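You operate a simulated robot arm through the tools that you are given. There is no shell and no other tool.

Carry out the task below with a simulated two-armed robot. There is one attempt and no reset: what you move stays moved.

JOB
Zero the counter and turn the small pulley till it shows 0.1 m.
Fine: press the white button once; free the brake for the feed, set it again after, then shut the cage door.

It is judged by the outcome, as a careful person would: the job done as asked, and still so three seconds after it is handed in. It fails if anything else is knocked over, pushed out of place, dropped, spilled or broken.

ROBOT AND FRAMES
Two 7-joint arms with fingered hands on one trunk that stands fixed in place. Base frame: the origin is at the foot of the trunk, x ahead of it, y to its left, z up. Units: m, rad, N and s.
The left shoulder is at [0.03, 0.136, 1.33], the right one opposite. With the tool pointing down near the work surface each hand reaches from about 0.3 to 0.96 m from the base axis, measured 20 degrees to its own side. Payload 5 kg a hand.
Tool frame (each hand has its own): the origin (TCP) lies between the finger pads and is the grasp point; the fingertips stand 0.042 m ahead of it; z points along the fingers, y is the line along which they close. The gripper opens to 0.208 m; its body begins 0.119 m behind the TCP. The gripper is a hand of 4 fingers: y runs from the thumb to the fingers, the wrist lies at [0, 0, -0.332] in the tool frame, and closing takes about 1.5 s.
Orientation is that of the tool frame in the base frame, as a unit quaternion [x, y, z, w]. With the fingers straight down and closing along the base's y, the tool's x points along the base's -x, its y along +y and its z along -z.

CONTROLS
- The arms move only by the tool play_rows. It takes "left_plan", "right_plan" or both (then of equal length, played together; a hand with none holds still); each is a list of rows, each an object of numbers (a shift or turn left out is 0, a gripper value left out holds the last): "tx", "ty", "tz": the shift along the tool's x, y, z in units of 300 mm (1.0 is 300 mm); "wx", "wy", "wz": the turn, a rotation vector about the tool's x, y, z in units of 120 degrees (1.0 is 120 degrees); "claw": the gripper command, from -1 (fully open) to 1 (shut), values between in proportion. In form: [{"tx": .., "ty": .., "tz": .., "wx": .., "wy": .., "wz": .., "claw": ..}, ...]. A call has 1 to 20 rows; each row is the pose to reach, as a shift and turn from the pose commanded when the call began, along the tool's axes at that moment. A call with a number of a shift or a turn outside -1 to 1 is refused whole. Rows are played at 5 a second. More than 0.05 m and 0.15 rad between two rows, or a gripper value outside its range, and nothing of the call is played. A pose out of reach is approached as far as the arm can. The call stops where the force on the tool passes 50 N (or 10 N more than at its start, if that is more) or the arm is blocked; 0.2 s more then pass. The fingers move at their own pace (about 0.072 m/s each) and stop on an object; they squeeze with about 26 N. The grip force told is the motor's: it shows also when the fingers shut on nothing. Time passes only in rows, and 0.2 s behind the last, so rows that repeat a pose let the fingers close. The reply holds the time, the measured pose of the TCP, the force on the tool along the base axes, the opening and the grip force, in the units named above and with some noise, with the torque about the TCP (base axes, N m) and any sound that the robot's microphone picked up.
- Cameras (640 x 400 px; columns grow to the right, rows downward): "scene" is now at [0.0381, -0.0453, 2.0616]; the picture's right is [-0.56, -0.83, 0.00], its down [-0.58, 0.39, -0.71] and it looks along [0.59, -0.40, -0.70] (base axes); focal length 347 px, centre (320, 200). "left" rides on the left gripper at [-0.101, 0, -0.145] in its tool frame; the picture's right is [0.00, -1.00, 0.00], its down [0.82, 0.00, -0.57] and it looks along [0.57, 0.00, 0.82] (tool axes); focal length 261 px, centre (320, 200). "right" rides on the right gripper at [0.101, 0, -0.145] in its tool frame; the picture's right is [0.00, 1.00, 0.00], its down [-0.82, 0.00, -0.57] and it looks along [-0.57, 0.00, 0.82] (tool axes); focal length 261 px, centre (320, 200). There is no depth. A picture from a camera that has moved, and an enlarged one, comes with that camera's place and axes in the base frame and with its lens.
- camera(camera): a new picture of that camera. No time passes.
- move_column(by): moves the trunk up (or, below 0, down) by that many m; the arms and the scene camera ride with it, the base frame stays. It gives what a move gives, with no picture.
- grasp_type(shape, hand): the hand has 4 fingers and takes this shape, open, in about a second: jaw (thumb against the fingers, like two jaws); tri (thumb and two fingers); tip (a fingertip pinch); poke (one finger out to press); point (the index stretched); flat (the hand flat); cup (the hand cupped); fist (a fist). The gripper value then closes the fingers along that shape, each until it touches; the sizes above hold for jaw. It gives what a move gives, with no picture.
- turn_head(pan, tilt): turns the head with the scene camera to pan (to the left, within 2.496 rad either way) and tilt (down, from -0.506 to 1.204), counted from straight ahead of the robot. It gives what a move gives.
- inspect(camera, box): a new picture of the part [left, top, right, bottom] of that camera's present view, enlarged. No time passes.
- hand_in(): hands the job in; it is judged then, once.

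Nothing tells you positions but the pictures and the camera data. Unless the task says otherwise, let go and move clear before handing in.

The tools are called after "Request:" as name(argument=value, ...) on one line, values as JSON. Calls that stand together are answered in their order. play_rows: Moves the arms, as the interface text tells. Its arguments: {"type":"object","properties":{"left_plan":{"type":"array","items":{"type":"object","properties":{"tx":{"type":"number"},"ty":{"type":"number"},"tz":{"type":"number"},"wx":{"type":"number"},"wy":{"type":"number"},"wz":{"type":"number"},"claw":{"type":"number"}}}},"right_plan":{"type":"array","items":{"type":"object","properties":{"tx":{"type":"number"},"ty":{"type":"number"},"tz":{"type":"number"},"wx":{"type":"number"},"wy":{"type":"number"},"wz":{"type":"number"},"claw":{"type":"number"}}}}},"required":[]} The other tools are called the same way: move_column (by) moves the trunk up or down; grasp_type (shape, hand) gives the hand a shape; turn_head (pan, tilt) turns the head that bears the scene camera; camera (camera) takes a picture; inspect (camera, box) takes an enlarged picture of a part of a camera's view; hand_in () hands the job in.

At the start:

```text
clock: 0.0
left_tool_pos: [0.551, -0.0166, 1.5962]
left_orientation: [0.0, 1.0, 0.0, 0.0]
left_ft_force: [-0.1, -0.2, 0.3]
left_moment: [-0.03, -0.02, -0.01]
left_width: 0.2078
left_finger_force: 0.1
left_shape: jaw
right_tool_pos: [0.4106, -0.5059, 1.6111]
right_orientation: [0.0, 1.0, 0.001, 0.0]
right_ft_force: [-0.4, 0.0, -0.5]
right_moment: [-0.01, 0.0, -0.01]
right_width: 0.2078
right_finger_force: 0.1
right_shape: jaw
trunk travel left (down, up): [-0.35, 0.14]
head pan, tilt (commanded): [-0.593, 0.777]
```

scene: 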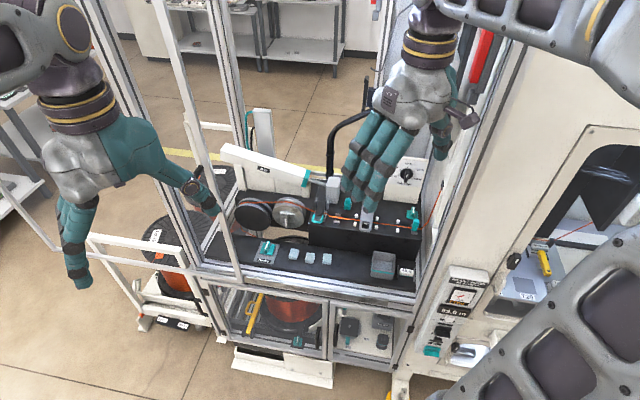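
right: 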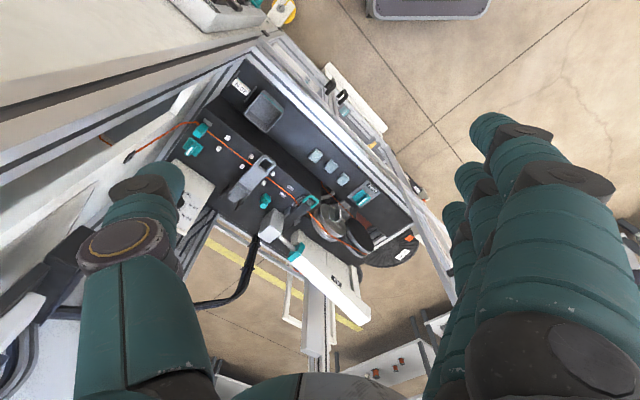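
left: 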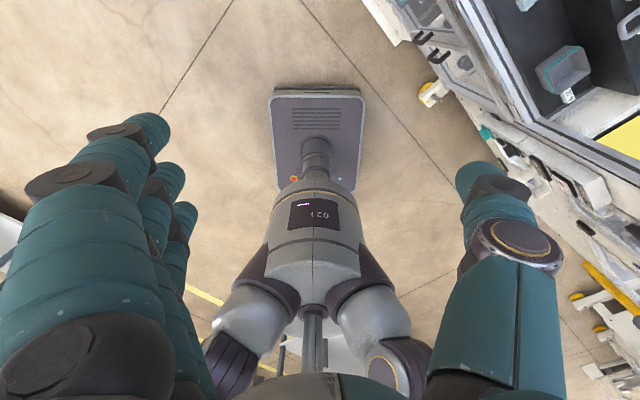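

I see a caged machine with a bench to the robot's front right: two pulleys, a red filament, small blocks and a counter display perhaps low on the right. I'll enlarge views before moving anything.

Request:
inspect(camera="scene", box=[200, 130, 440, 280])

Request:
inspect(camera="scene", box=[400, 230, 560, 380])

Request:
inspect(camera="right", box=[150, 40, 440, 340])

Request:
inspect(camera="scene", box=[60, 0, 440, 400])

```text
2.67 times, centred on (320, 205) of scene
camera zoom: at [0.0381, -0.0453, 2.0616], right [-0.56, -0.83, 0.0], down [-0.58, 0.39, -0.71], along [0.59, -0.4, -0.7], focal length 925 px, centre (320, 187)
```

zoom: 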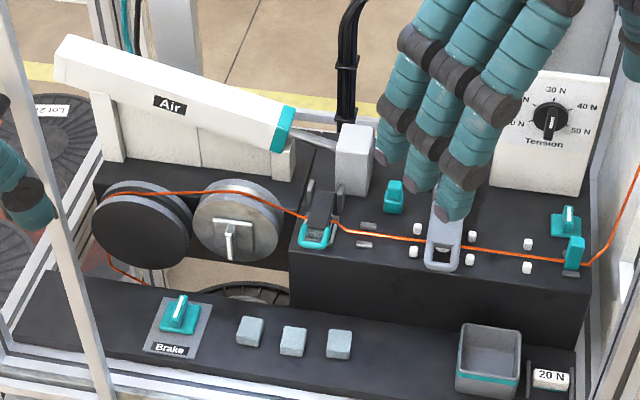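

```text
2.67 times, centred on (480, 305) of scene
camera zoom: at [0.0381, -0.0453, 2.0616], right [-0.56, -0.83, 0.0], down [-0.58, 0.39, -0.71], along [0.59, -0.4, -0.7], focal length 925 px, centre (-107, -80)
```

zoom: 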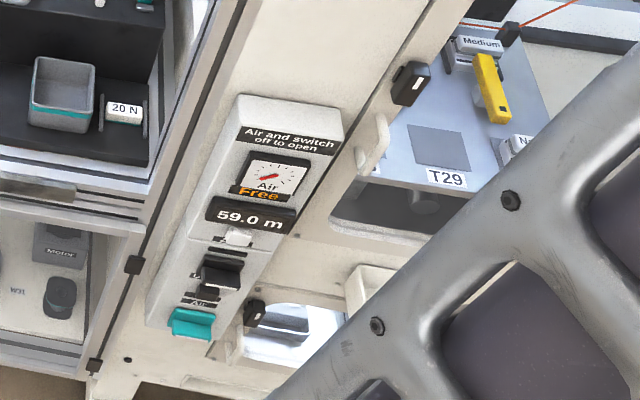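

```text
1.33 times, centred on (295, 190) of right
camera zoom: at [0.3089, -0.5051, 1.7557], right [0.0, 1.0, 0.0], down [0.82, 0.0, 0.57], along [0.57, 0.0, -0.82], focal length 348 px, centre (353, 213)
```

zoom: 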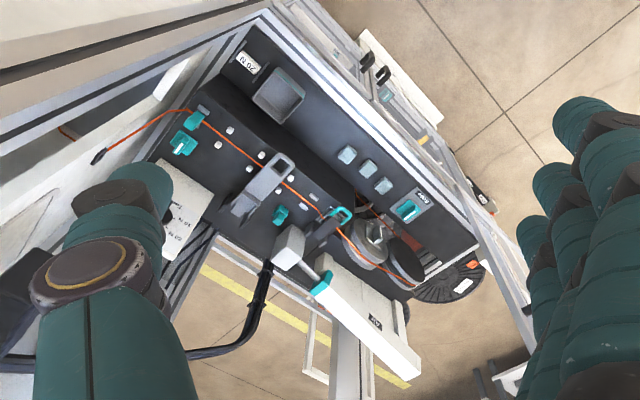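

```text
1.00 times, centred on (250, 200) of scene (not enlarged: the box is as wide or as high as the picture)
camera zoom: at [0.0381, -0.0453, 2.0616], right [-0.56, -0.83, 0.0], down [-0.58, 0.39, -0.71], along [0.59, -0.4, -0.7], focal length 347 px, centre (390, 200)
```

zoom: 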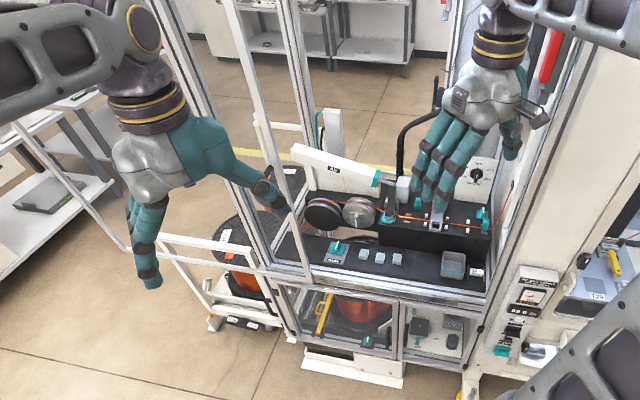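

The counter panel (59.0 m, white button below, "Free" flag) sits on the machine face to the right; the bench has a Brake lever, a large dark pulley and a small metal pulley with a handle. I'll look around by turning the head to understand the door and panel.

Request:
turn_head(pan=-0.2, tilt=0.7)

Request:
turn_head(pan=-1.0, tilt=0.8)

```text
clock: 0.9
left_tool_pos: [0.5515, -0.0167, 1.5951]
left_orientation: [0.0, 1.0, 0.0, 0.0]
left_ft_force: [-0.6, 0.2, 0.2]
left_moment: [0.02, 0.01, -0.01]
left_width: 0.2074
left_finger_force: 0.0
left_shape: jaw
right_tool_pos: [0.4096, -0.5072, 1.6111]
right_orientation: [0.0, 1.0, 0.0, 0.001]
right_ft_force: [-0.7, 0.1, -0.2]
right_moment: [0.04, -0.01, 0.02]
right_width: 0.2081
right_finger_force: 0.1
right_shape: jaw
trunk travel left (down, up): [-0.35, 0.14]
head pan, tilt (commanded): [-0.201, 0.7]
```

```text
clock: 2.0
left_tool_pos: [0.5516, -0.0149, 1.5967]
left_orientation: [0.0, 1.0, 0.0, -0.001]
left_ft_force: [-0.1, 0.9, -0.6]
left_moment: [0.03, 0.01, -0.01]
left_width: 0.2077
left_finger_force: 0.1
left_shape: jaw
right_tool_pos: [0.4103, -0.5059, 1.6111]
right_orientation: [0.0, 1.0, 0.0, -0.001]
right_ft_force: [0.3, 0.6, -0.2]
right_moment: [0.02, 0.02, -0.04]
right_width: 0.208
right_finger_force: 0.1
right_shape: jaw
trunk travel left (down, up): [-0.35, 0.14]
head pan, tilt (commanded): [-1.0, 0.799]
```

The head moved but gives no picture by itself; I'll take the picture at this pan, then come back to the left side.

Request:
camera(camera="scene")

Request:
inspect(camera="scene", box=[200, 150, 440, 300])

```text
taken
camera scene: at [0.014, -0.0676, 2.0597], right [-0.84, -0.54, 0.0], down [-0.39, 0.6, -0.7], along [0.38, -0.59, -0.72], focal length 347 px, centre (320, 200)
```

scene: 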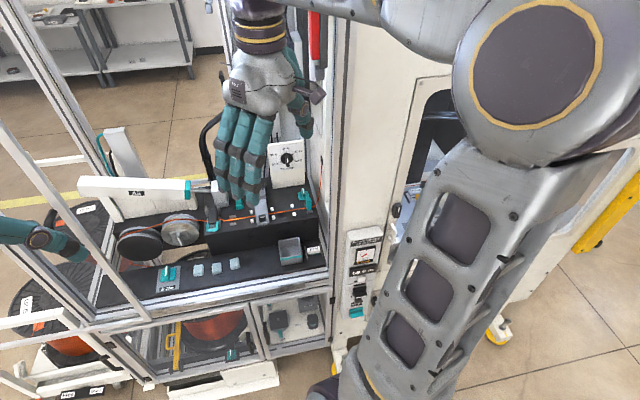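

```text
2.67 times, centred on (320, 225) of scene
camera zoom: at [0.014, -0.0676, 2.0597], right [-0.84, -0.54, 0.0], down [-0.39, 0.6, -0.7], along [0.38, -0.59, -0.72], focal length 925 px, centre (320, 133)
```

zoom: 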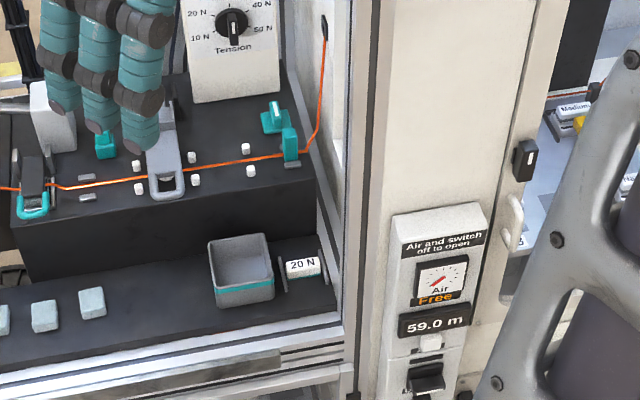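

The counter panel is next to the cage's right post. Now I'll look at the left side to find the door.

Request:
turn_head(pan=-0.2, tilt=0.6)

Request:
camera(camera="scene")

Request:
inspect(camera="scene", box=[300, 100, 640, 400])

Request:
turn_head(pan=-0.5, tilt=0.2)

Request:
camera(camera="scene")

```text
clock: 3.1
left_tool_pos: [0.5514, -0.0156, 1.5953]
left_orientation: [0.0, 1.0, 0.0, 0.0]
left_ft_force: [-0.3, -0.1, 0.2]
left_moment: [-0.02, 0.0, -0.03]
left_width: 0.2078
left_finger_force: 0.1
left_shape: jaw
right_tool_pos: [0.4108, -0.5057, 1.6109]
right_orientation: [0.0, 1.0, -0.001, -0.001]
right_ft_force: [-0.3, 0.0, 0.6]
right_moment: [0.04, 0.01, 0.02]
right_width: 0.208
right_finger_force: 0.1
right_shape: jaw
trunk travel left (down, up): [-0.35, 0.14]
head pan, tilt (commanded): [-0.201, 0.6]
```

```text
taken
camera scene: at [0.057, -0.0174, 2.0766], right [-0.2, -0.98, 0.0], down [-0.55, 0.11, -0.82], along [0.81, -0.17, -0.57], focal length 347 px, centre (320, 200)
```

scene: 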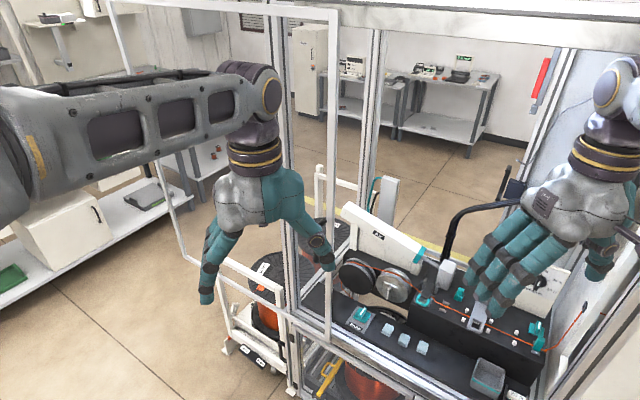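

```text
1.33 times, centred on (470, 250) of scene
camera zoom: at [0.057, -0.0174, 2.0766], right [-0.2, -0.98, 0.0], down [-0.55, 0.11, -0.82], along [0.81, -0.17, -0.57], focal length 462 px, centre (120, 133)
```

zoom: 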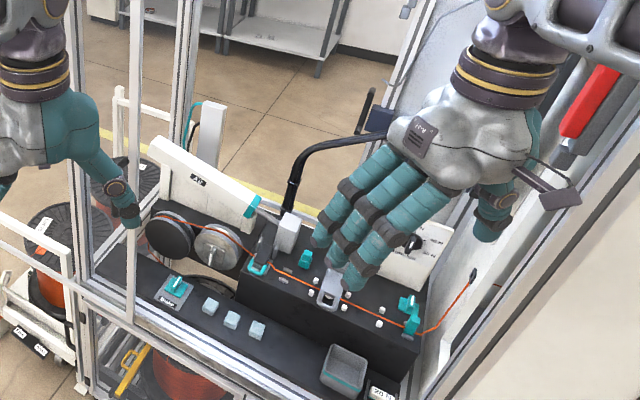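

```text
clock: 4.0
left_tool_pos: [0.55, -0.0168, 1.5949]
left_orientation: [0.0, 1.0, 0.0, 0.0]
left_ft_force: [0.0, 0.3, -0.1]
left_moment: [-0.01, 0.04, 0.02]
left_width: 0.2078
left_finger_force: 0.2
left_shape: jaw
right_tool_pos: [0.41, -0.5075, 1.6114]
right_orientation: [0.0, 1.0, 0.0, -0.001]
right_ft_force: [0.4, -0.3, -1.0]
right_moment: [0.02, -0.01, -0.01]
right_width: 0.2077
right_finger_force: 0.0
right_shape: jaw
trunk travel left (down, up): [-0.35, 0.14]
head pan, tilt (commanded): [-0.499, 0.201]
```

```text
taken
camera scene: at [0.0523, -0.0442, 2.1133], right [-0.48, -0.88, 0.0], down [-0.18, 0.1, -0.98], along [0.86, -0.47, -0.2], focal length 347 px, centre (320, 200)
```

scene: 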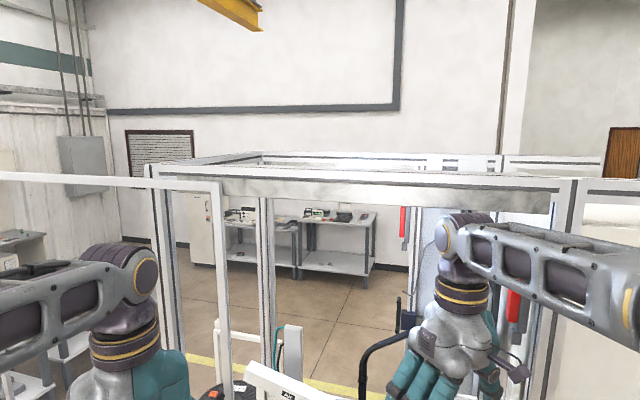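

The cage front seems to run obliquely (about 45° to my right), with a glazed door frame near the left hand. I'll zoom on the door stile and hinges to tell whether it slides or swings.

Request:
turn_head(pan=-0.25, tilt=0.45)

Request:
camera(camera="scene")

Request:
inspect(camera="scene", box=[90, 0, 370, 175])

Request:
inspect(camera="scene", box=[140, 200, 460, 400])

Request:
inspect(camera="left", box=[400, 0, 640, 400])

```text
clock: 4.8
left_tool_pos: [0.551, -0.0154, 1.5955]
left_orientation: [0.0, 1.0, -0.001, 0.0]
left_ft_force: [0.0, 0.4, -1.0]
left_moment: [-0.02, -0.03, -0.01]
left_width: 0.208
left_finger_force: 0.0
left_shape: jaw
right_tool_pos: [0.4098, -0.5075, 1.6113]
right_orientation: [0.0, 1.0, -0.001, 0.0]
right_ft_force: [0.0, -0.4, -0.2]
right_moment: [0.02, 0.04, -0.01]
right_width: 0.2079
right_finger_force: 0.0
right_shape: jaw
trunk travel left (down, up): [-0.35, 0.14]
head pan, tilt (commanded): [-0.25, 0.45]
```

```text
taken
camera scene: at [0.0593, -0.0225, 2.0902], right [-0.25, -0.97, 0.0], down [-0.42, 0.11, -0.9], along [0.87, -0.22, -0.43], focal length 347 px, centre (320, 200)
```

scene: 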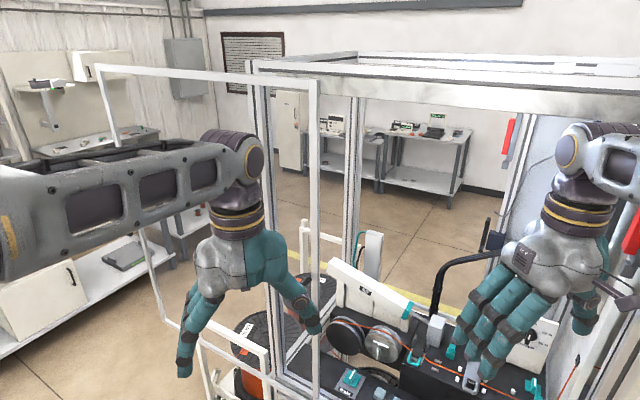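

```text
2.29 times, centred on (230, 88) of scene
camera zoom: at [0.0593, -0.0225, 2.0902], right [-0.25, -0.97, 0.0], down [-0.42, 0.11, -0.9], along [0.87, -0.22, -0.43], focal length 793 px, centre (526, 457)
```

zoom: 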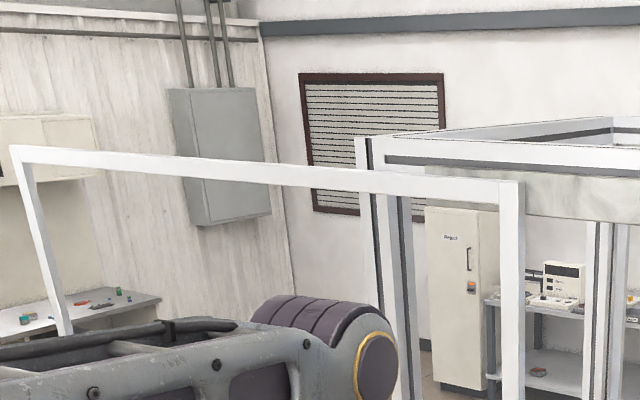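

```text
2.00 times, centred on (300, 300) of scene
camera zoom: at [0.0593, -0.0225, 2.0902], right [-0.25, -0.97, 0.0], down [-0.42, 0.11, -0.9], along [0.87, -0.22, -0.43], focal length 694 px, centre (360, 0)
```

zoom: 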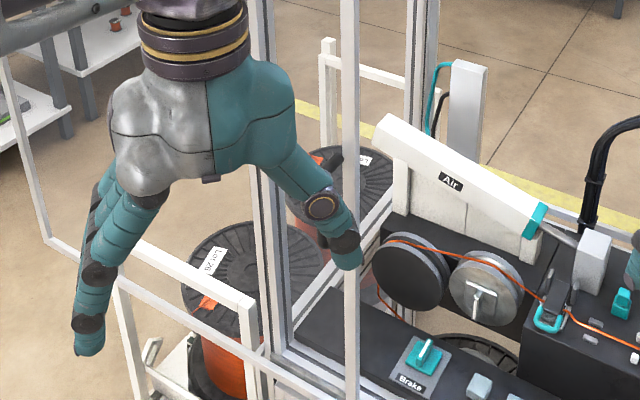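

```text
1.00 times, centred on (520, 200) of left (not enlarged: the box is as wide or as high as the picture)
camera zoom: at [0.6518, -0.0174, 1.7402], right [0.0, -1.0, 0.0], down [-0.82, 0.0, 0.57], along [-0.57, 0.0, -0.82], focal length 261 px, centre (120, 200)
```

zoom: 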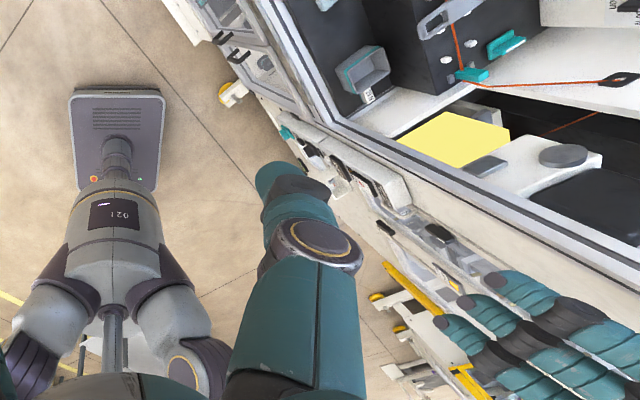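

The door is a sliding frame parked to the left, parallel to the oblique cage front. I'll zoom on the panel from the left-hand camera, and on bench details.

Request:
inspect(camera="left", box=[470, 100, 590, 220])

Request:
inspect(camera="right", box=[270, 140, 430, 270])

Request:
inspect(camera="left", box=[480, 0, 640, 120])

Request:
inspect(camera="scene", box=[290, 280, 450, 400])

```text
3.33 times, centred on (530, 160) of left
camera zoom: at [0.6518, -0.0174, 1.7402], right [0.0, -1.0, 0.0], down [-0.82, 0.0, 0.57], along [-0.57, 0.0, -0.82], focal length 869 px, centre (-380, 333)
```

zoom: 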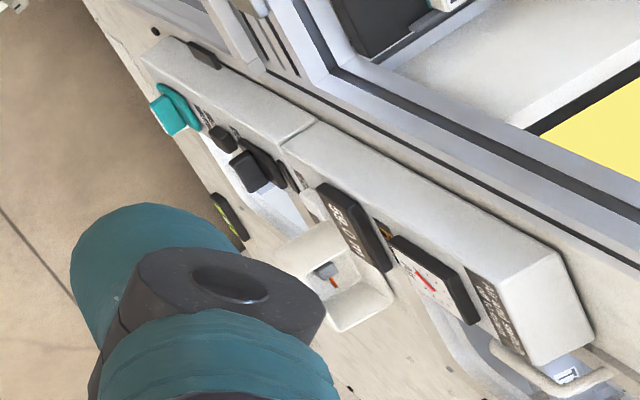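

```text
3.08 times, centred on (350, 205) of right
camera zoom: at [0.3088, -0.5052, 1.7557], right [0.0, 1.0, 0.0], down [0.82, 0.0, 0.57], along [0.57, 0.0, -0.82], focal length 802 px, centre (228, 185)
```

zoom: 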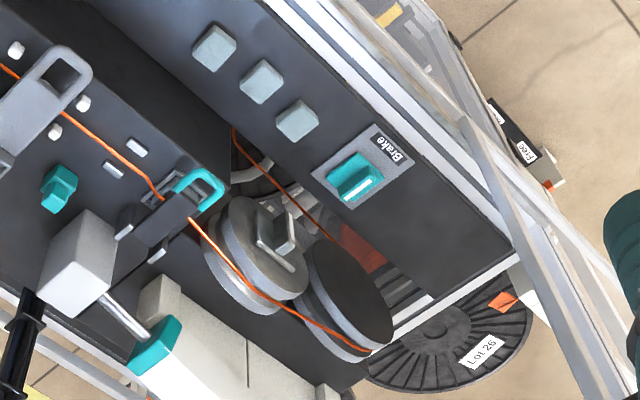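

```text
3.33 times, centred on (560, 60) of left
camera zoom: at [0.6518, -0.0174, 1.7402], right [0.0, -1.0, 0.0], down [-0.82, 0.0, 0.57], along [-0.57, 0.0, -0.82], focal length 869 px, centre (-480, 667)
```

zoom: 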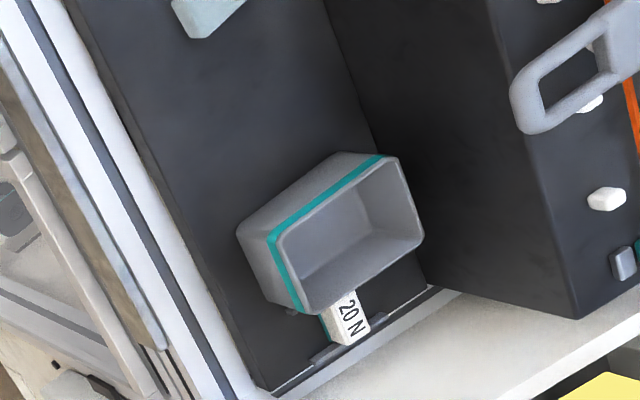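

```text
3.33 times, centred on (370, 340) of scene
camera zoom: at [0.0593, -0.0225, 2.0902], right [-0.25, -0.97, 0.0], down [-0.42, 0.11, -0.9], along [0.87, -0.22, -0.43], focal length 1156 px, centre (153, -267)
```

zoom: 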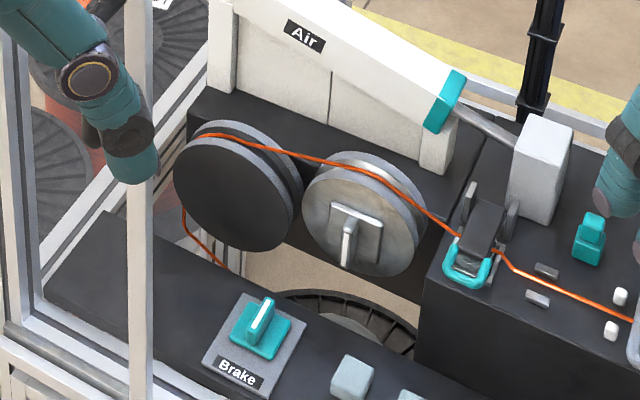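

The brake is a teal knob on a plate at about [0.86,-0.35,0.96], the small metal pulley with a bar handle at about [0.86,-0.44,1.06], and the door is a sliding frame whose right stile is near e-left end of the opening. I'll move the left hand out of the way, then bring the right hand round for a close look.

Request:
play_rows(left_plan=[{"tx": 0.033, "ty": 0.1}, {"tx": 0.067, "ty": 0.2}, {"tx": 0.1, "ty": 0.3}, {"tx": 0.133, "ty": 0.4}, {"tx": 0.167, "ty": 0.5}, {"tx": 0.2, "ty": 0.6}, {"tx": 0.233, "ty": 0.7}, {"tx": 0.267, "ty": 0.8}, {"tx": 0.3, "ty": 0.9}, {"tx": 0.333, "ty": 1.0}])

Request:
play_rows(right_plan=[{"tx": -0.059, "ty": 0.097, "tz": 0.097, "wx": 0.016, "wy": -0.035, "wz": 0.038}, {"tx": -0.119, "ty": 0.194, "tz": 0.194, "wx": 0.032, "wy": -0.07, "wz": 0.077}, {"tx": -0.178, "ty": 0.291, "tz": 0.291, "wx": 0.048, "wy": -0.106, "wz": 0.115}, {"tx": -0.237, "ty": 0.388, "tz": 0.388, "wx": 0.064, "wy": -0.141, "wz": 0.154}, {"tx": -0.297, "ty": 0.485, "tz": 0.485, "wx": 0.08, "wy": -0.176, "wz": 0.192}, {"tx": -0.356, "ty": 0.582, "tz": 0.582, "wx": 0.095, "wy": -0.211, "wz": 0.23}, {"tx": -0.415, "ty": 0.679, "tz": 0.679, "wx": 0.111, "wy": -0.246, "wz": 0.269}, {"tx": -0.474, "ty": 0.776, "tz": 0.776, "wx": 0.127, "wy": -0.282, "wz": 0.307}, {"tx": -0.534, "ty": 0.873, "tz": 0.873, "wx": 0.143, "wy": -0.317, "wz": 0.346}, {"tx": -0.593, "ty": 0.97, "tz": 0.97, "wx": 0.159, "wy": -0.352, "wz": 0.384}])

Request:
camera(camera="right")

Request:
camera(camera="scene")

```text
clock: 7.0
left_tool_pos: [0.4508, 0.2845, 1.5985]
left_orientation: [-0.001, 1.0, -0.001, 0.0]
left_ft_force: [-1.0, 0.6, 0.0]
left_moment: [-0.09, -0.03, 0.01]
left_width: 0.2079
left_finger_force: 0.1
left_shape: jaw
right_tool_pos: [0.4081, -0.5048, 1.612]
right_orientation: [0.0, 1.0, 0.0, 0.001]
right_ft_force: [0.1, 0.3, 0.2]
right_moment: [-0.05, -0.1, 0.02]
right_width: 0.2075
right_finger_force: 0.1
right_shape: jaw
trunk travel left (down, up): [-0.35, 0.14]
head pan, tilt (commanded): [-0.25, 0.45]
```

```text
clock: 9.2
left_tool_pos: [0.4551, 0.287, 1.5958]
left_orientation: [0.0, 1.0, -0.001, -0.002]
left_ft_force: [1.2, 1.4, -1.1]
left_moment: [-0.18, 0.19, 0.02]
left_width: 0.2077
left_finger_force: 0.0
left_shape: jaw
right_tool_pos: [0.5926, -0.2145, 1.3188]
right_orientation: [0.38, 0.841, -0.159, 0.349]
right_ft_force: [2.6, 0.5, 0.4]
right_moment: [-0.11, 0.09, -0.17]
right_width: 0.2079
right_finger_force: 0.0
right_shape: jaw
trunk travel left (down, up): [-0.35, 0.14]
head pan, tilt (commanded): [-0.25, 0.45]
```

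```text
taken
camera right: at [0.4786, -0.0829, 1.3495], right [0.75, 0.66, 0.0], down [0.11, -0.13, 0.98], along [0.65, -0.74, -0.17], focal length 261 px, centre (320, 200)
```

right: 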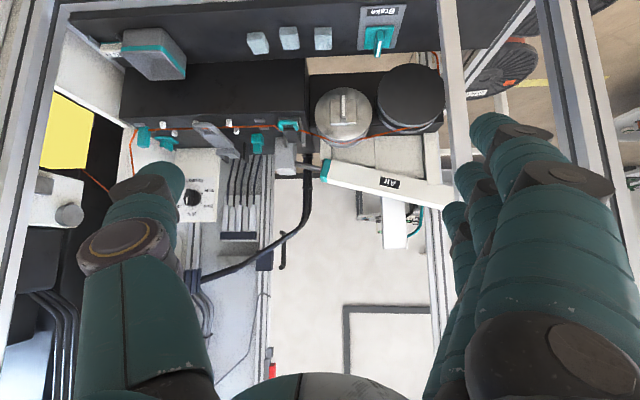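

```text
taken
camera scene: at [0.0634, -0.0183, 2.09], right [-0.25, -0.97, 0.0], down [-0.42, 0.11, -0.9], along [0.87, -0.22, -0.44], focal length 347 px, centre (320, 200)
```

scene: 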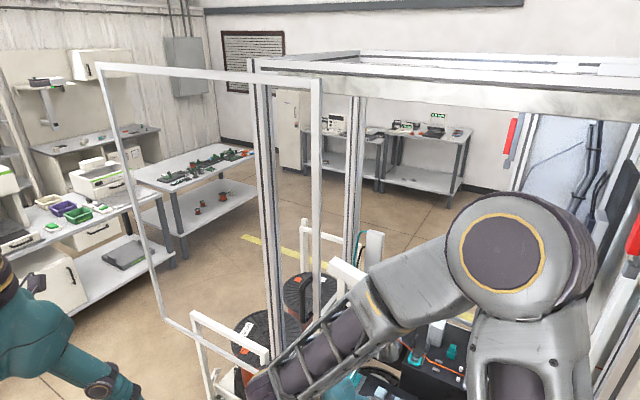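

The wrist camera (upside down) now faces the bench squarely. I'll zoom in on the brake, pulleys and the door stile.

Request:
inspect(camera="right", box=[290, 0, 450, 170])

Request:
inspect(camera="right", box=[300, 70, 380, 150])

Request:
inspect(camera="right", box=[350, 0, 430, 80])

Request:
inspect(camera="right", box=[400, 0, 640, 180])

```text
2.35 times, centred on (370, 85) of right
camera zoom: at [0.4786, -0.0829, 1.3495], right [0.75, 0.66, 0.0], down [0.11, -0.13, 0.98], along [0.65, -0.74, -0.17], focal length 613 px, centre (202, 471)
```

zoom: 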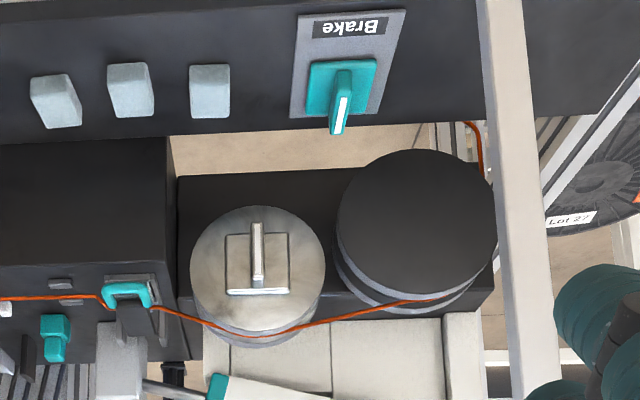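

```text
5.00 times, centred on (340, 110) of right
camera zoom: at [0.4786, -0.0829, 1.3495], right [0.75, 0.66, 0.0], down [0.11, -0.13, 0.98], along [0.65, -0.74, -0.17], focal length 1303 px, centre (220, 650)
```

zoom: 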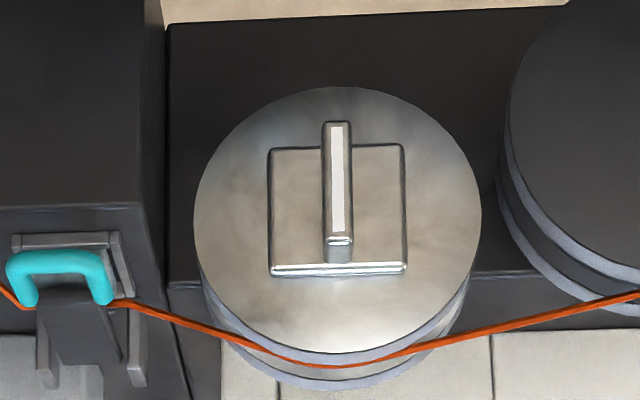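

```text
5.00 times, centred on (390, 40) of right
camera zoom: at [0.4786, -0.0829, 1.3495], right [0.75, 0.66, 0.0], down [0.11, -0.13, 0.98], along [0.65, -0.74, -0.17], focal length 1303 px, centre (-30, 1000)
```

zoom: 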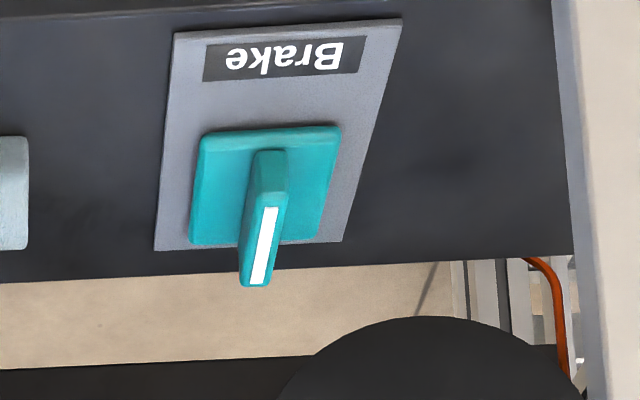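

```text
2.22 times, centred on (520, 90) of right
camera zoom: at [0.4786, -0.0829, 1.3495], right [0.75, 0.66, 0.0], down [0.11, -0.13, 0.98], along [0.65, -0.74, -0.17], focal length 579 px, centre (-124, 444)
```

zoom: 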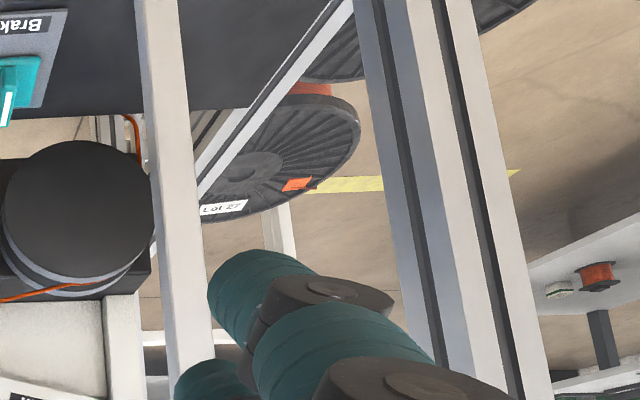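

Both the brake and the small pulley carry a flat tab on a square plate (key-type knobs). Next I'll go to the counter panel with the right hand (tool down) to get a close view of the white button.

Request:
play_rows(right_plan=[{"ty": -0.117, "wy": 0.047}, {"ty": -0.233, "wy": 0.094}, {"ty": -0.35, "wy": 0.141}, {"ty": -0.467, "wy": 0.188}, {"ty": -0.583, "wy": 0.234}, {"ty": -0.7, "wy": 0.281}, {"ty": -0.817, "wy": 0.328}, {"ty": -0.933, "wy": 0.375}])

Request:
play_rows(right_plan=[{"tx": 0.02, "ty": -0.116, "wz": -0.005}, {"tx": 0.04, "ty": -0.232, "wz": -0.011}, {"tx": 0.06, "ty": -0.347, "wz": -0.016}, {"tx": 0.08, "ty": -0.463, "wz": -0.022}, {"tx": 0.1, "ty": -0.579, "wz": -0.027}, {"tx": 0.12, "ty": -0.695, "wz": -0.032}, {"tx": 0.14, "ty": -0.811, "wz": -0.038}, {"tx": 0.157, "ty": -0.927, "wz": -0.043}])

Request:
camera(camera="right")

Request:
turn_head(pan=-0.9, tilt=0.8)

Request:
camera(camera="scene")

```text
clock: 11.0
left_tool_pos: [0.4503, 0.2819, 1.5976]
left_orientation: [0.0, 1.0, -0.001, 0.001]
left_ft_force: [-0.2, 0.3, -0.5]
left_moment: [0.07, -0.03, 0.04]
left_width: 0.2079
left_finger_force: 0.0
left_shape: jaw
right_tool_pos: [0.3775, -0.4023, 1.3208]
right_orientation: [0.413, 0.911, 0.001, -0.001]
right_ft_force: [-0.2, -0.3, -0.1]
right_moment: [0.1, -0.06, 0.0]
right_width: 0.2078
right_finger_force: 0.1
right_shape: jaw
trunk travel left (down, up): [-0.35, 0.14]
head pan, tilt (commanded): [-0.25, 0.45]
```

```text
clock: 12.8
left_tool_pos: [0.4488, 0.284, 1.5978]
left_orientation: [0.0, 1.0, 0.0, 0.0]
left_ft_force: [0.1, 0.3, 0.1]
left_moment: [0.04, -0.07, 0.01]
left_width: 0.208
left_finger_force: 0.0
left_shape: jaw
right_tool_pos: [0.1373, -0.5506, 1.3206]
right_orientation: [0.37, 0.929, 0.001, 0.001]
right_ft_force: [-0.7, -1.5, 0.0]
right_moment: [0.03, -0.09, 0.01]
right_width: 0.2078
right_finger_force: 0.0
right_shape: jaw
trunk travel left (down, up): [-0.35, 0.14]
head pan, tilt (commanded): [-0.25, 0.45]
```

```text
taken
camera right: at [0.0627, -0.4793, 1.464], right [0.69, 0.72, 0.0], down [0.59, -0.57, 0.57], along [0.41, -0.39, -0.82], focal length 261 px, centre (320, 200)
```

right: 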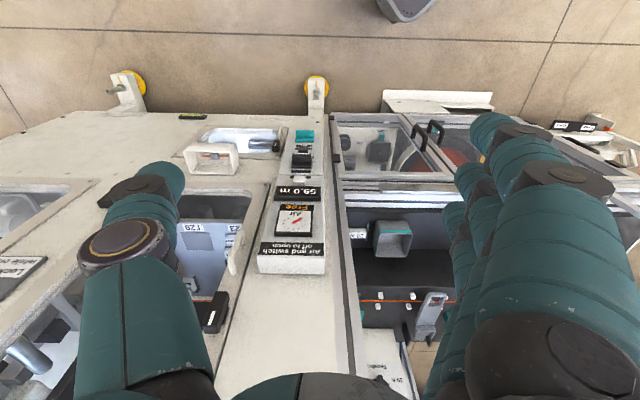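

```text
clock: 13.8
left_tool_pos: [0.4509, 0.2836, 1.5977]
left_orientation: [0.001, 1.0, 0.001, 0.0]
left_ft_force: [-1.0, 0.6, 1.1]
left_moment: [-0.02, 0.03, 0.02]
left_width: 0.2078
left_finger_force: 0.1
left_shape: jaw
right_tool_pos: [0.1366, -0.5506, 1.3186]
right_orientation: [0.371, 0.929, 0.0, 0.0]
right_ft_force: [-0.7, 0.2, 0.6]
right_moment: [-0.01, 0.01, -0.03]
right_width: 0.2079
right_finger_force: 0.0
right_shape: jaw
trunk travel left (down, up): [-0.35, 0.14]
head pan, tilt (commanded): [-0.901, 0.799]
```

```text
taken
camera scene: at [0.02, -0.0629, 2.0598], right [-0.78, -0.62, 0.0], down [-0.45, 0.56, -0.7], along [0.43, -0.55, -0.72], focal length 347 px, centre (320, 200)
```

scene: 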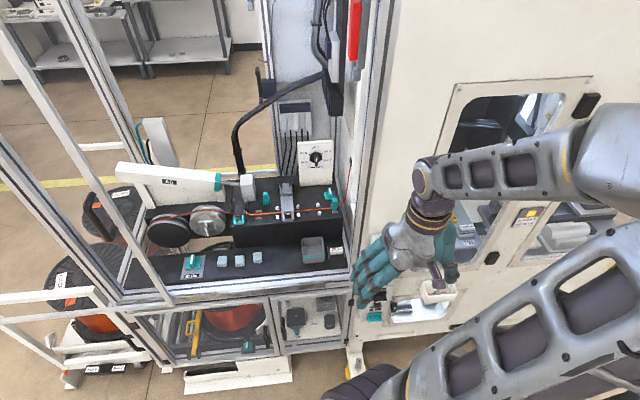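

The panel is right below the camera. I'll zoom in on it to locate the button accurately.

Request:
inspect(camera="right", box=[240, 110, 360, 280])

Request:
inspect(camera="right", box=[320, 80, 480, 240])

Request:
inspect(camera="scene", box=[330, 250, 450, 340])

```text
2.35 times, centred on (300, 195) of right
camera zoom: at [0.0638, -0.479, 1.4641], right [0.69, 0.72, 0.0], down [0.59, -0.57, 0.57], along [0.41, -0.4, -0.82], focal length 613 px, centre (367, 212)
```

zoom: 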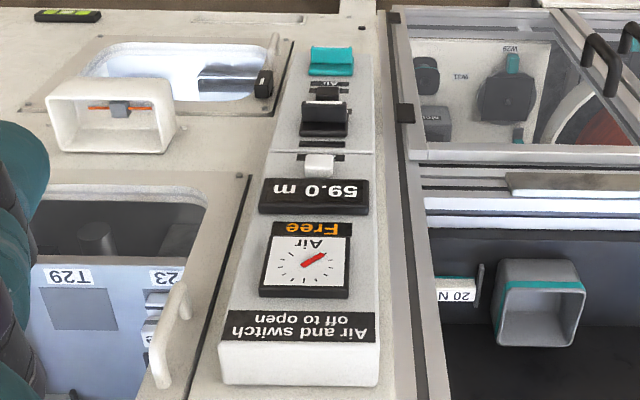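

```text
2.50 times, centred on (400, 160) of right
camera zoom: at [0.0638, -0.479, 1.4641], right [0.69, 0.72, 0.0], down [0.59, -0.57, 0.57], along [0.41, -0.4, -0.82], focal length 652 px, centre (120, 300)
```

zoom: 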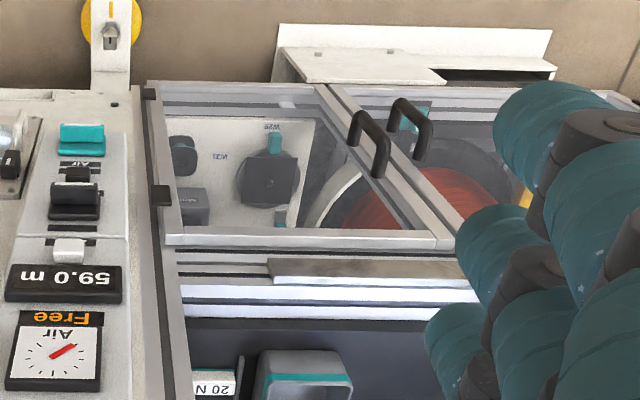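

```text
4.44 times, centred on (390, 295) of scene
camera zoom: at [0.02, -0.0629, 2.0598], right [-0.78, -0.62, 0.0], down [-0.45, 0.56, -0.7], along [0.43, -0.55, -0.72], focal length 1541 px, centre (9, -222)
```

zoom: 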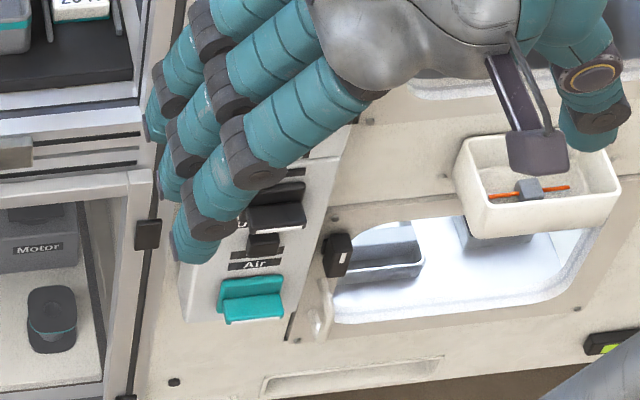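

The white button sits at about [0.262,-0.747,0.905] on a vertical face, pressing direction roughly +n = [0.72,-0.69,0]. I'll form the poke shape and see where the fingertip lies.

Request:
grasp_type(hand="right", shape="poke")

Request:
camera(camera="right")

Request:
inspect(camera="scene", box=[310, 180, 490, 340])

```text
clock: 14.7
left_tool_pos: [0.4508, 0.2842, 1.5972]
left_orientation: [0.0, 1.0, -0.001, 0.001]
left_ft_force: [0.2, -0.2, 0.5]
left_moment: [0.01, 0.01, -0.02]
left_width: 0.2075
left_finger_force: 0.0
left_shape: jaw
right_tool_pos: [0.137, -0.5489, 1.3193]
right_orientation: [0.372, 0.928, -0.001, 0.0]
right_ft_force: [0.3, -0.2, -0.3]
right_moment: [0.0, 0.01, 0.05]
right_width: 0.0
right_finger_force: 0.1
right_shape: poke
trunk travel left (down, up): [-0.35, 0.14]
head pan, tilt (commanded): [-0.901, 0.799]
```

```text
taken
camera right: at [0.0641, -0.479, 1.4641], right [0.69, 0.72, 0.0], down [0.59, -0.57, 0.57], along [0.41, -0.4, -0.82], focal length 261 px, centre (320, 200)
```

right: 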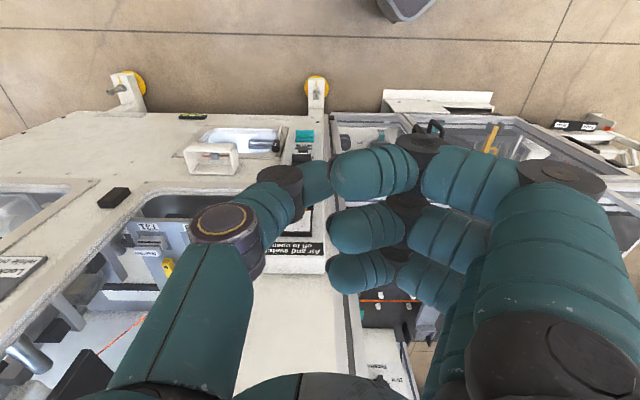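

```text
2.50 times, centred on (400, 260) of scene
camera zoom: at [0.0202, -0.0628, 2.0597], right [-0.78, -0.62, 0.0], down [-0.45, 0.56, -0.7], along [0.43, -0.55, -0.72], focal length 867 px, centre (120, 50)
```

zoom: 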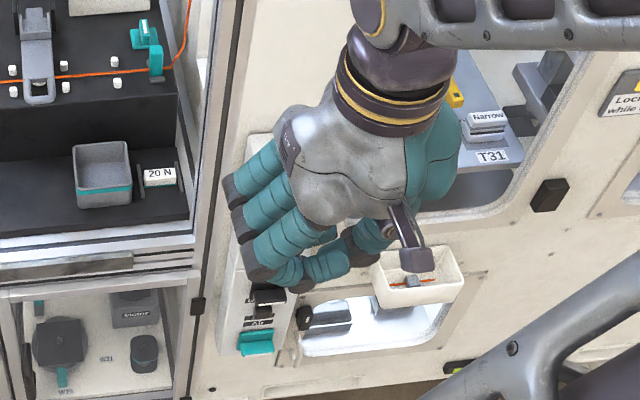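

The poke shape seems to bring index and thumb together at the TCP. I'll check the point shape for comparison.

Request:
inspect(camera="right", box=[220, 100, 460, 320])

Request:
grasp_type(hand="right", shape="point")

Request:
camera(camera="right")

Request:
inspect(camera="scene", box=[310, 180, 490, 340])

```text
1.82 times, centred on (340, 210) of right
camera zoom: at [0.0641, -0.479, 1.4641], right [0.69, 0.72, 0.0], down [0.59, -0.57, 0.57], along [0.41, -0.4, -0.82], focal length 474 px, centre (284, 182)
```

zoom: 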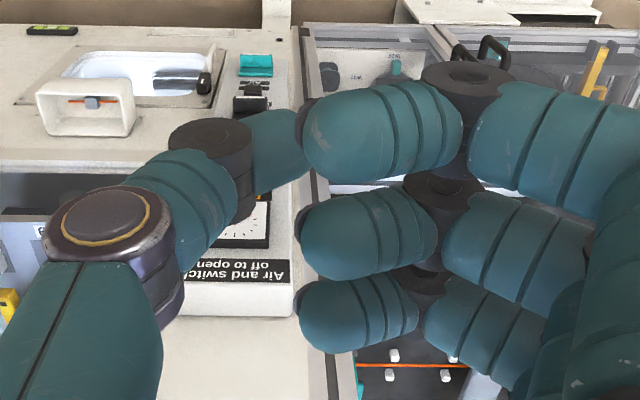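

```text
clock: 15.6
left_tool_pos: [0.4511, 0.2832, 1.5982]
left_orientation: [-0.001, 1.0, 0.001, -0.001]
left_ft_force: [0.2, -0.4, 0.0]
left_moment: [0.01, 0.03, 0.02]
left_width: 0.2078
left_finger_force: 0.0
left_shape: jaw
right_tool_pos: [0.1366, -0.5492, 1.3198]
right_orientation: [0.37, 0.929, -0.001, 0.001]
right_ft_force: [0.0, 0.0, -0.5]
right_moment: [0.0, 0.06, 0.02]
right_width: 0.2017
right_finger_force: 0.1
right_shape: point
trunk travel left (down, up): [-0.35, 0.14]
head pan, tilt (commanded): [-0.901, 0.799]
```

```text
taken
camera right: at [0.0642, -0.4789, 1.4641], right [0.69, 0.72, 0.0], down [0.59, -0.57, 0.57], along [0.41, -0.4, -0.82], focal length 261 px, centre (320, 200)
```

right: 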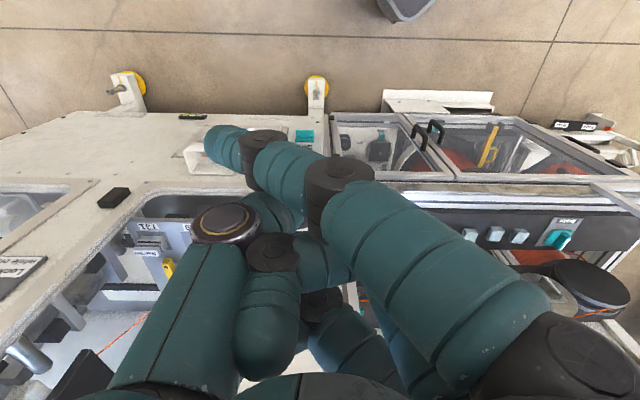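

```text
2.50 times, centred on (400, 260) of scene
camera zoom: at [0.0203, -0.0628, 2.0597], right [-0.78, -0.62, 0.0], down [-0.45, 0.56, -0.7], along [0.43, -0.55, -0.72], focal length 867 px, centre (120, 50)
```

zoom: 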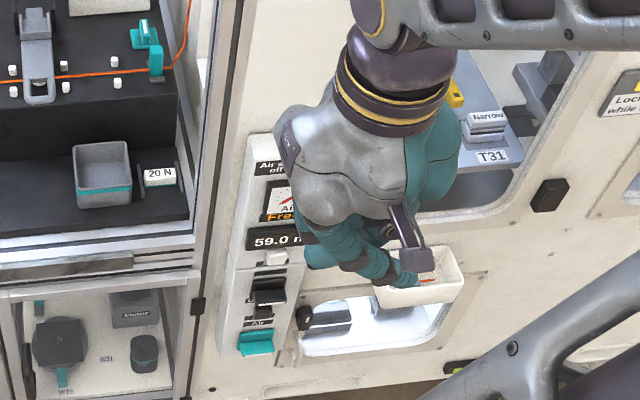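

Point stretches the index diagonally. I'll also view the tip shape, closed, since a fingertip pinch could serve both to press the button and grip the tabs.

Request:
grasp_type(hand="right", shape="tip")

Request:
camera(camera="right")

Request:
inspect(camera="scene", box=[310, 180, 490, 340])

Request:
play_rows(right_plan=[{"claw": 1}, {"claw": 1}, {"claw": 1}, {"claw": 1}, {"claw": 1}, {"claw": 1}, {"claw": 1}, {"claw": 1}])

Request:
camera(camera="right")

Request:
inspect(camera="scene", box=[310, 180, 490, 340])

```text
clock: 16.5
left_tool_pos: [0.4519, 0.283, 1.5967]
left_orientation: [0.0, 1.0, 0.0, -0.001]
left_ft_force: [-0.5, 0.1, 0.5]
left_moment: [0.02, -0.02, -0.02]
left_width: 0.2078
left_finger_force: 0.1
left_shape: jaw
right_tool_pos: [0.1368, -0.55, 1.3193]
right_orientation: [0.37, 0.929, 0.0, 0.0]
right_ft_force: [-0.8, 0.8, 0.5]
right_moment: [-0.01, -0.01, 0.01]
right_width: 0.2079
right_finger_force: 0.1
right_shape: tip
trunk travel left (down, up): [-0.35, 0.14]
head pan, tilt (commanded): [-0.901, 0.799]
```

```text
taken
camera right: at [0.064, -0.479, 1.4641], right [0.69, 0.72, 0.0], down [0.59, -0.57, 0.57], along [0.41, -0.4, -0.82], focal length 261 px, centre (320, 200)
```

right: 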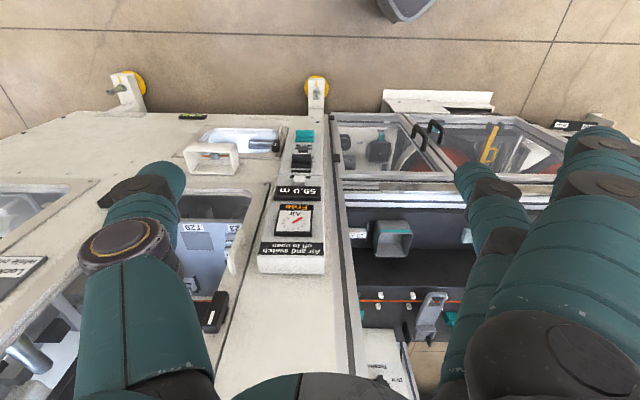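

```text
2.50 times, centred on (400, 260) of scene
camera zoom: at [0.0202, -0.0629, 2.0597], right [-0.78, -0.62, 0.0], down [-0.45, 0.56, -0.7], along [0.43, -0.55, -0.72], focal length 867 px, centre (120, 50)
```

zoom: 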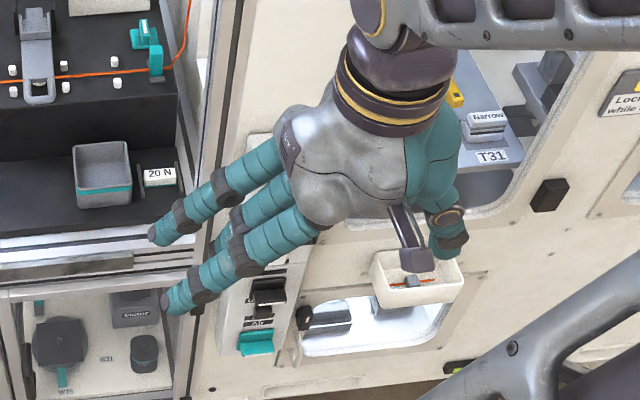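

```text
clock: 18.3
left_tool_pos: [0.4512, 0.2836, 1.5975]
left_orientation: [0.0, 1.0, 0.001, 0.0]
left_ft_force: [0.3, -0.1, -0.2]
left_moment: [0.01, 0.0, 0.0]
left_width: 0.208
left_finger_force: 0.0
left_shape: jaw
right_tool_pos: [0.1372, -0.5502, 1.3201]
right_orientation: [0.371, 0.928, 0.0, 0.0]
right_ft_force: [0.9, -0.1, -0.6]
right_moment: [-0.01, 0.04, -0.03]
right_width: 0.0
right_finger_force: 21.3
right_shape: tip
trunk travel left (down, up): [-0.35, 0.14]
head pan, tilt (commanded): [-0.901, 0.799]
```

```text
taken
camera right: at [0.0639, -0.4791, 1.4641], right [0.69, 0.72, 0.0], down [0.59, -0.57, 0.57], along [0.41, -0.4, -0.82], focal length 261 px, centre (320, 200)
```

right: 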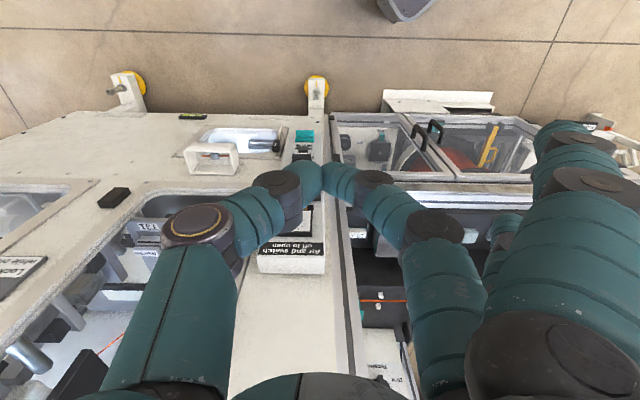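

```text
2.50 times, centred on (400, 260) of scene
camera zoom: at [0.0203, -0.0628, 2.0597], right [-0.78, -0.62, 0.0], down [-0.45, 0.56, -0.7], along [0.43, -0.55, -0.72], focal length 867 px, centre (120, 50)
```

zoom: 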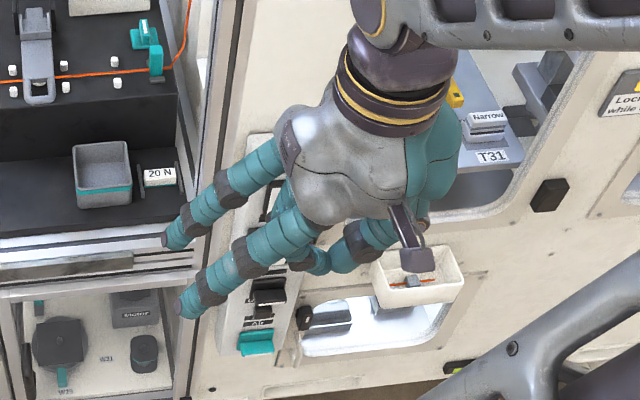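

In the tip shape the middle finger meets the thumb; in poke the thumb is the finger left out (others curl back). I'll use poke, and lower/tilt the hand toward the panel in stages.

Request:
grasp_type(hand="right", shape="poke")

Request:
play_rows(right_plan=[{"tx": -0.025, "ty": -0.012, "tz": 0.083, "wy": -0.036}, {"tx": -0.05, "ty": -0.025, "tz": 0.167, "wy": -0.073}, {"tx": -0.075, "ty": -0.037, "tz": 0.25, "wy": -0.109}, {"tx": -0.1, "ty": -0.05, "tz": 0.333, "wy": -0.146}, {"tx": -0.125, "ty": -0.062, "tz": 0.417, "wy": -0.182}, {"tx": -0.15, "ty": -0.075, "tz": 0.5, "wy": -0.219}, {"tx": -0.175, "ty": -0.087, "tz": 0.583, "wy": -0.255}, {"tx": -0.2, "ty": -0.1, "tz": 0.667, "wy": -0.292}])

Request:
camera(camera="right")

Request:
camera(camera="scene")

```text
clock: 19.2
left_tool_pos: [0.4512, 0.2842, 1.5965]
left_orientation: [0.0, 1.0, 0.001, 0.0]
left_ft_force: [-0.5, 0.6, -0.1]
left_moment: [0.0, -0.03, 0.01]
left_width: 0.2077
left_finger_force: 0.1
left_shape: jaw
right_tool_pos: [0.1374, -0.55, 1.3211]
right_orientation: [0.37, 0.929, -0.001, 0.0]
right_ft_force: [-1.1, 0.5, -0.2]
right_moment: [0.0, -0.01, 0.02]
right_width: 0.0
right_finger_force: 0.0
right_shape: poke
trunk travel left (down, up): [-0.35, 0.14]
head pan, tilt (commanded): [-0.901, 0.799]
```

```text
clock: 21.2
left_tool_pos: [0.4581, 0.2812, 1.5952]
left_orientation: [0.001, 1.0, 0.0, -0.001]
left_ft_force: [2.0, -0.7, -1.4]
left_moment: [0.05, 0.3, -0.04]
left_width: 0.2078
left_finger_force: 0.1
left_shape: jaw
right_tool_pos: [0.0479, -0.67, 1.1022]
right_orientation: [0.428, 0.859, -0.15, 0.238]
right_ft_force: [3.3, 0.9, -0.1]
right_moment: [-0.04, 0.28, -0.17]
right_width: 0.0001
right_finger_force: 0.0
right_shape: poke
right hand out of reach, approached as far as the arm can: row 3, 4, 5, 6, 7, 8
trunk travel left (down, up): [-0.35, 0.14]
head pan, tilt (commanded): [-0.901, 0.799]
stopped in row 8 (right hand): the arm was blocked; the commanded pose is now the measured one
```

```text
taken
camera right: at [-0.0442, -0.5345, 1.1695], right [0.81, 0.58, -0.05], down [0.26, -0.28, 0.92], along [0.53, -0.76, -0.38], focal length 261 px, centre (320, 200)
```

right: 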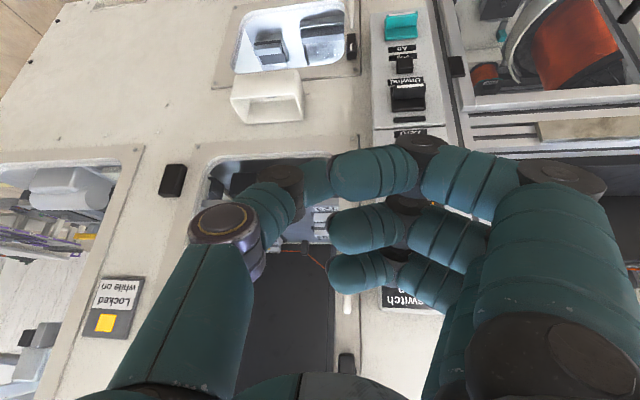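

```text
taken
camera scene: at [0.0267, -0.0634, 2.0597], right [-0.78, -0.62, 0.0], down [-0.45, 0.56, -0.7], along [0.43, -0.55, -0.72], focal length 347 px, centre (320, 200)
```

scene: 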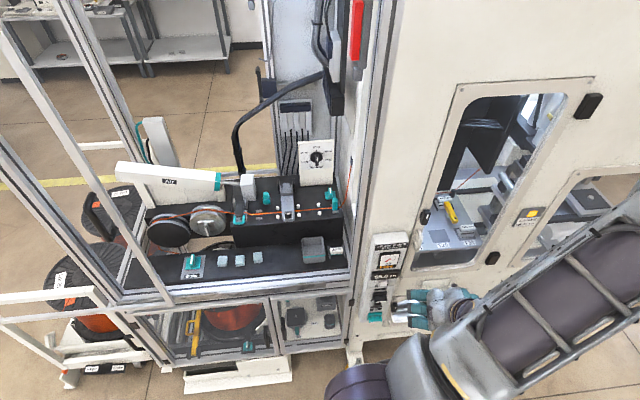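

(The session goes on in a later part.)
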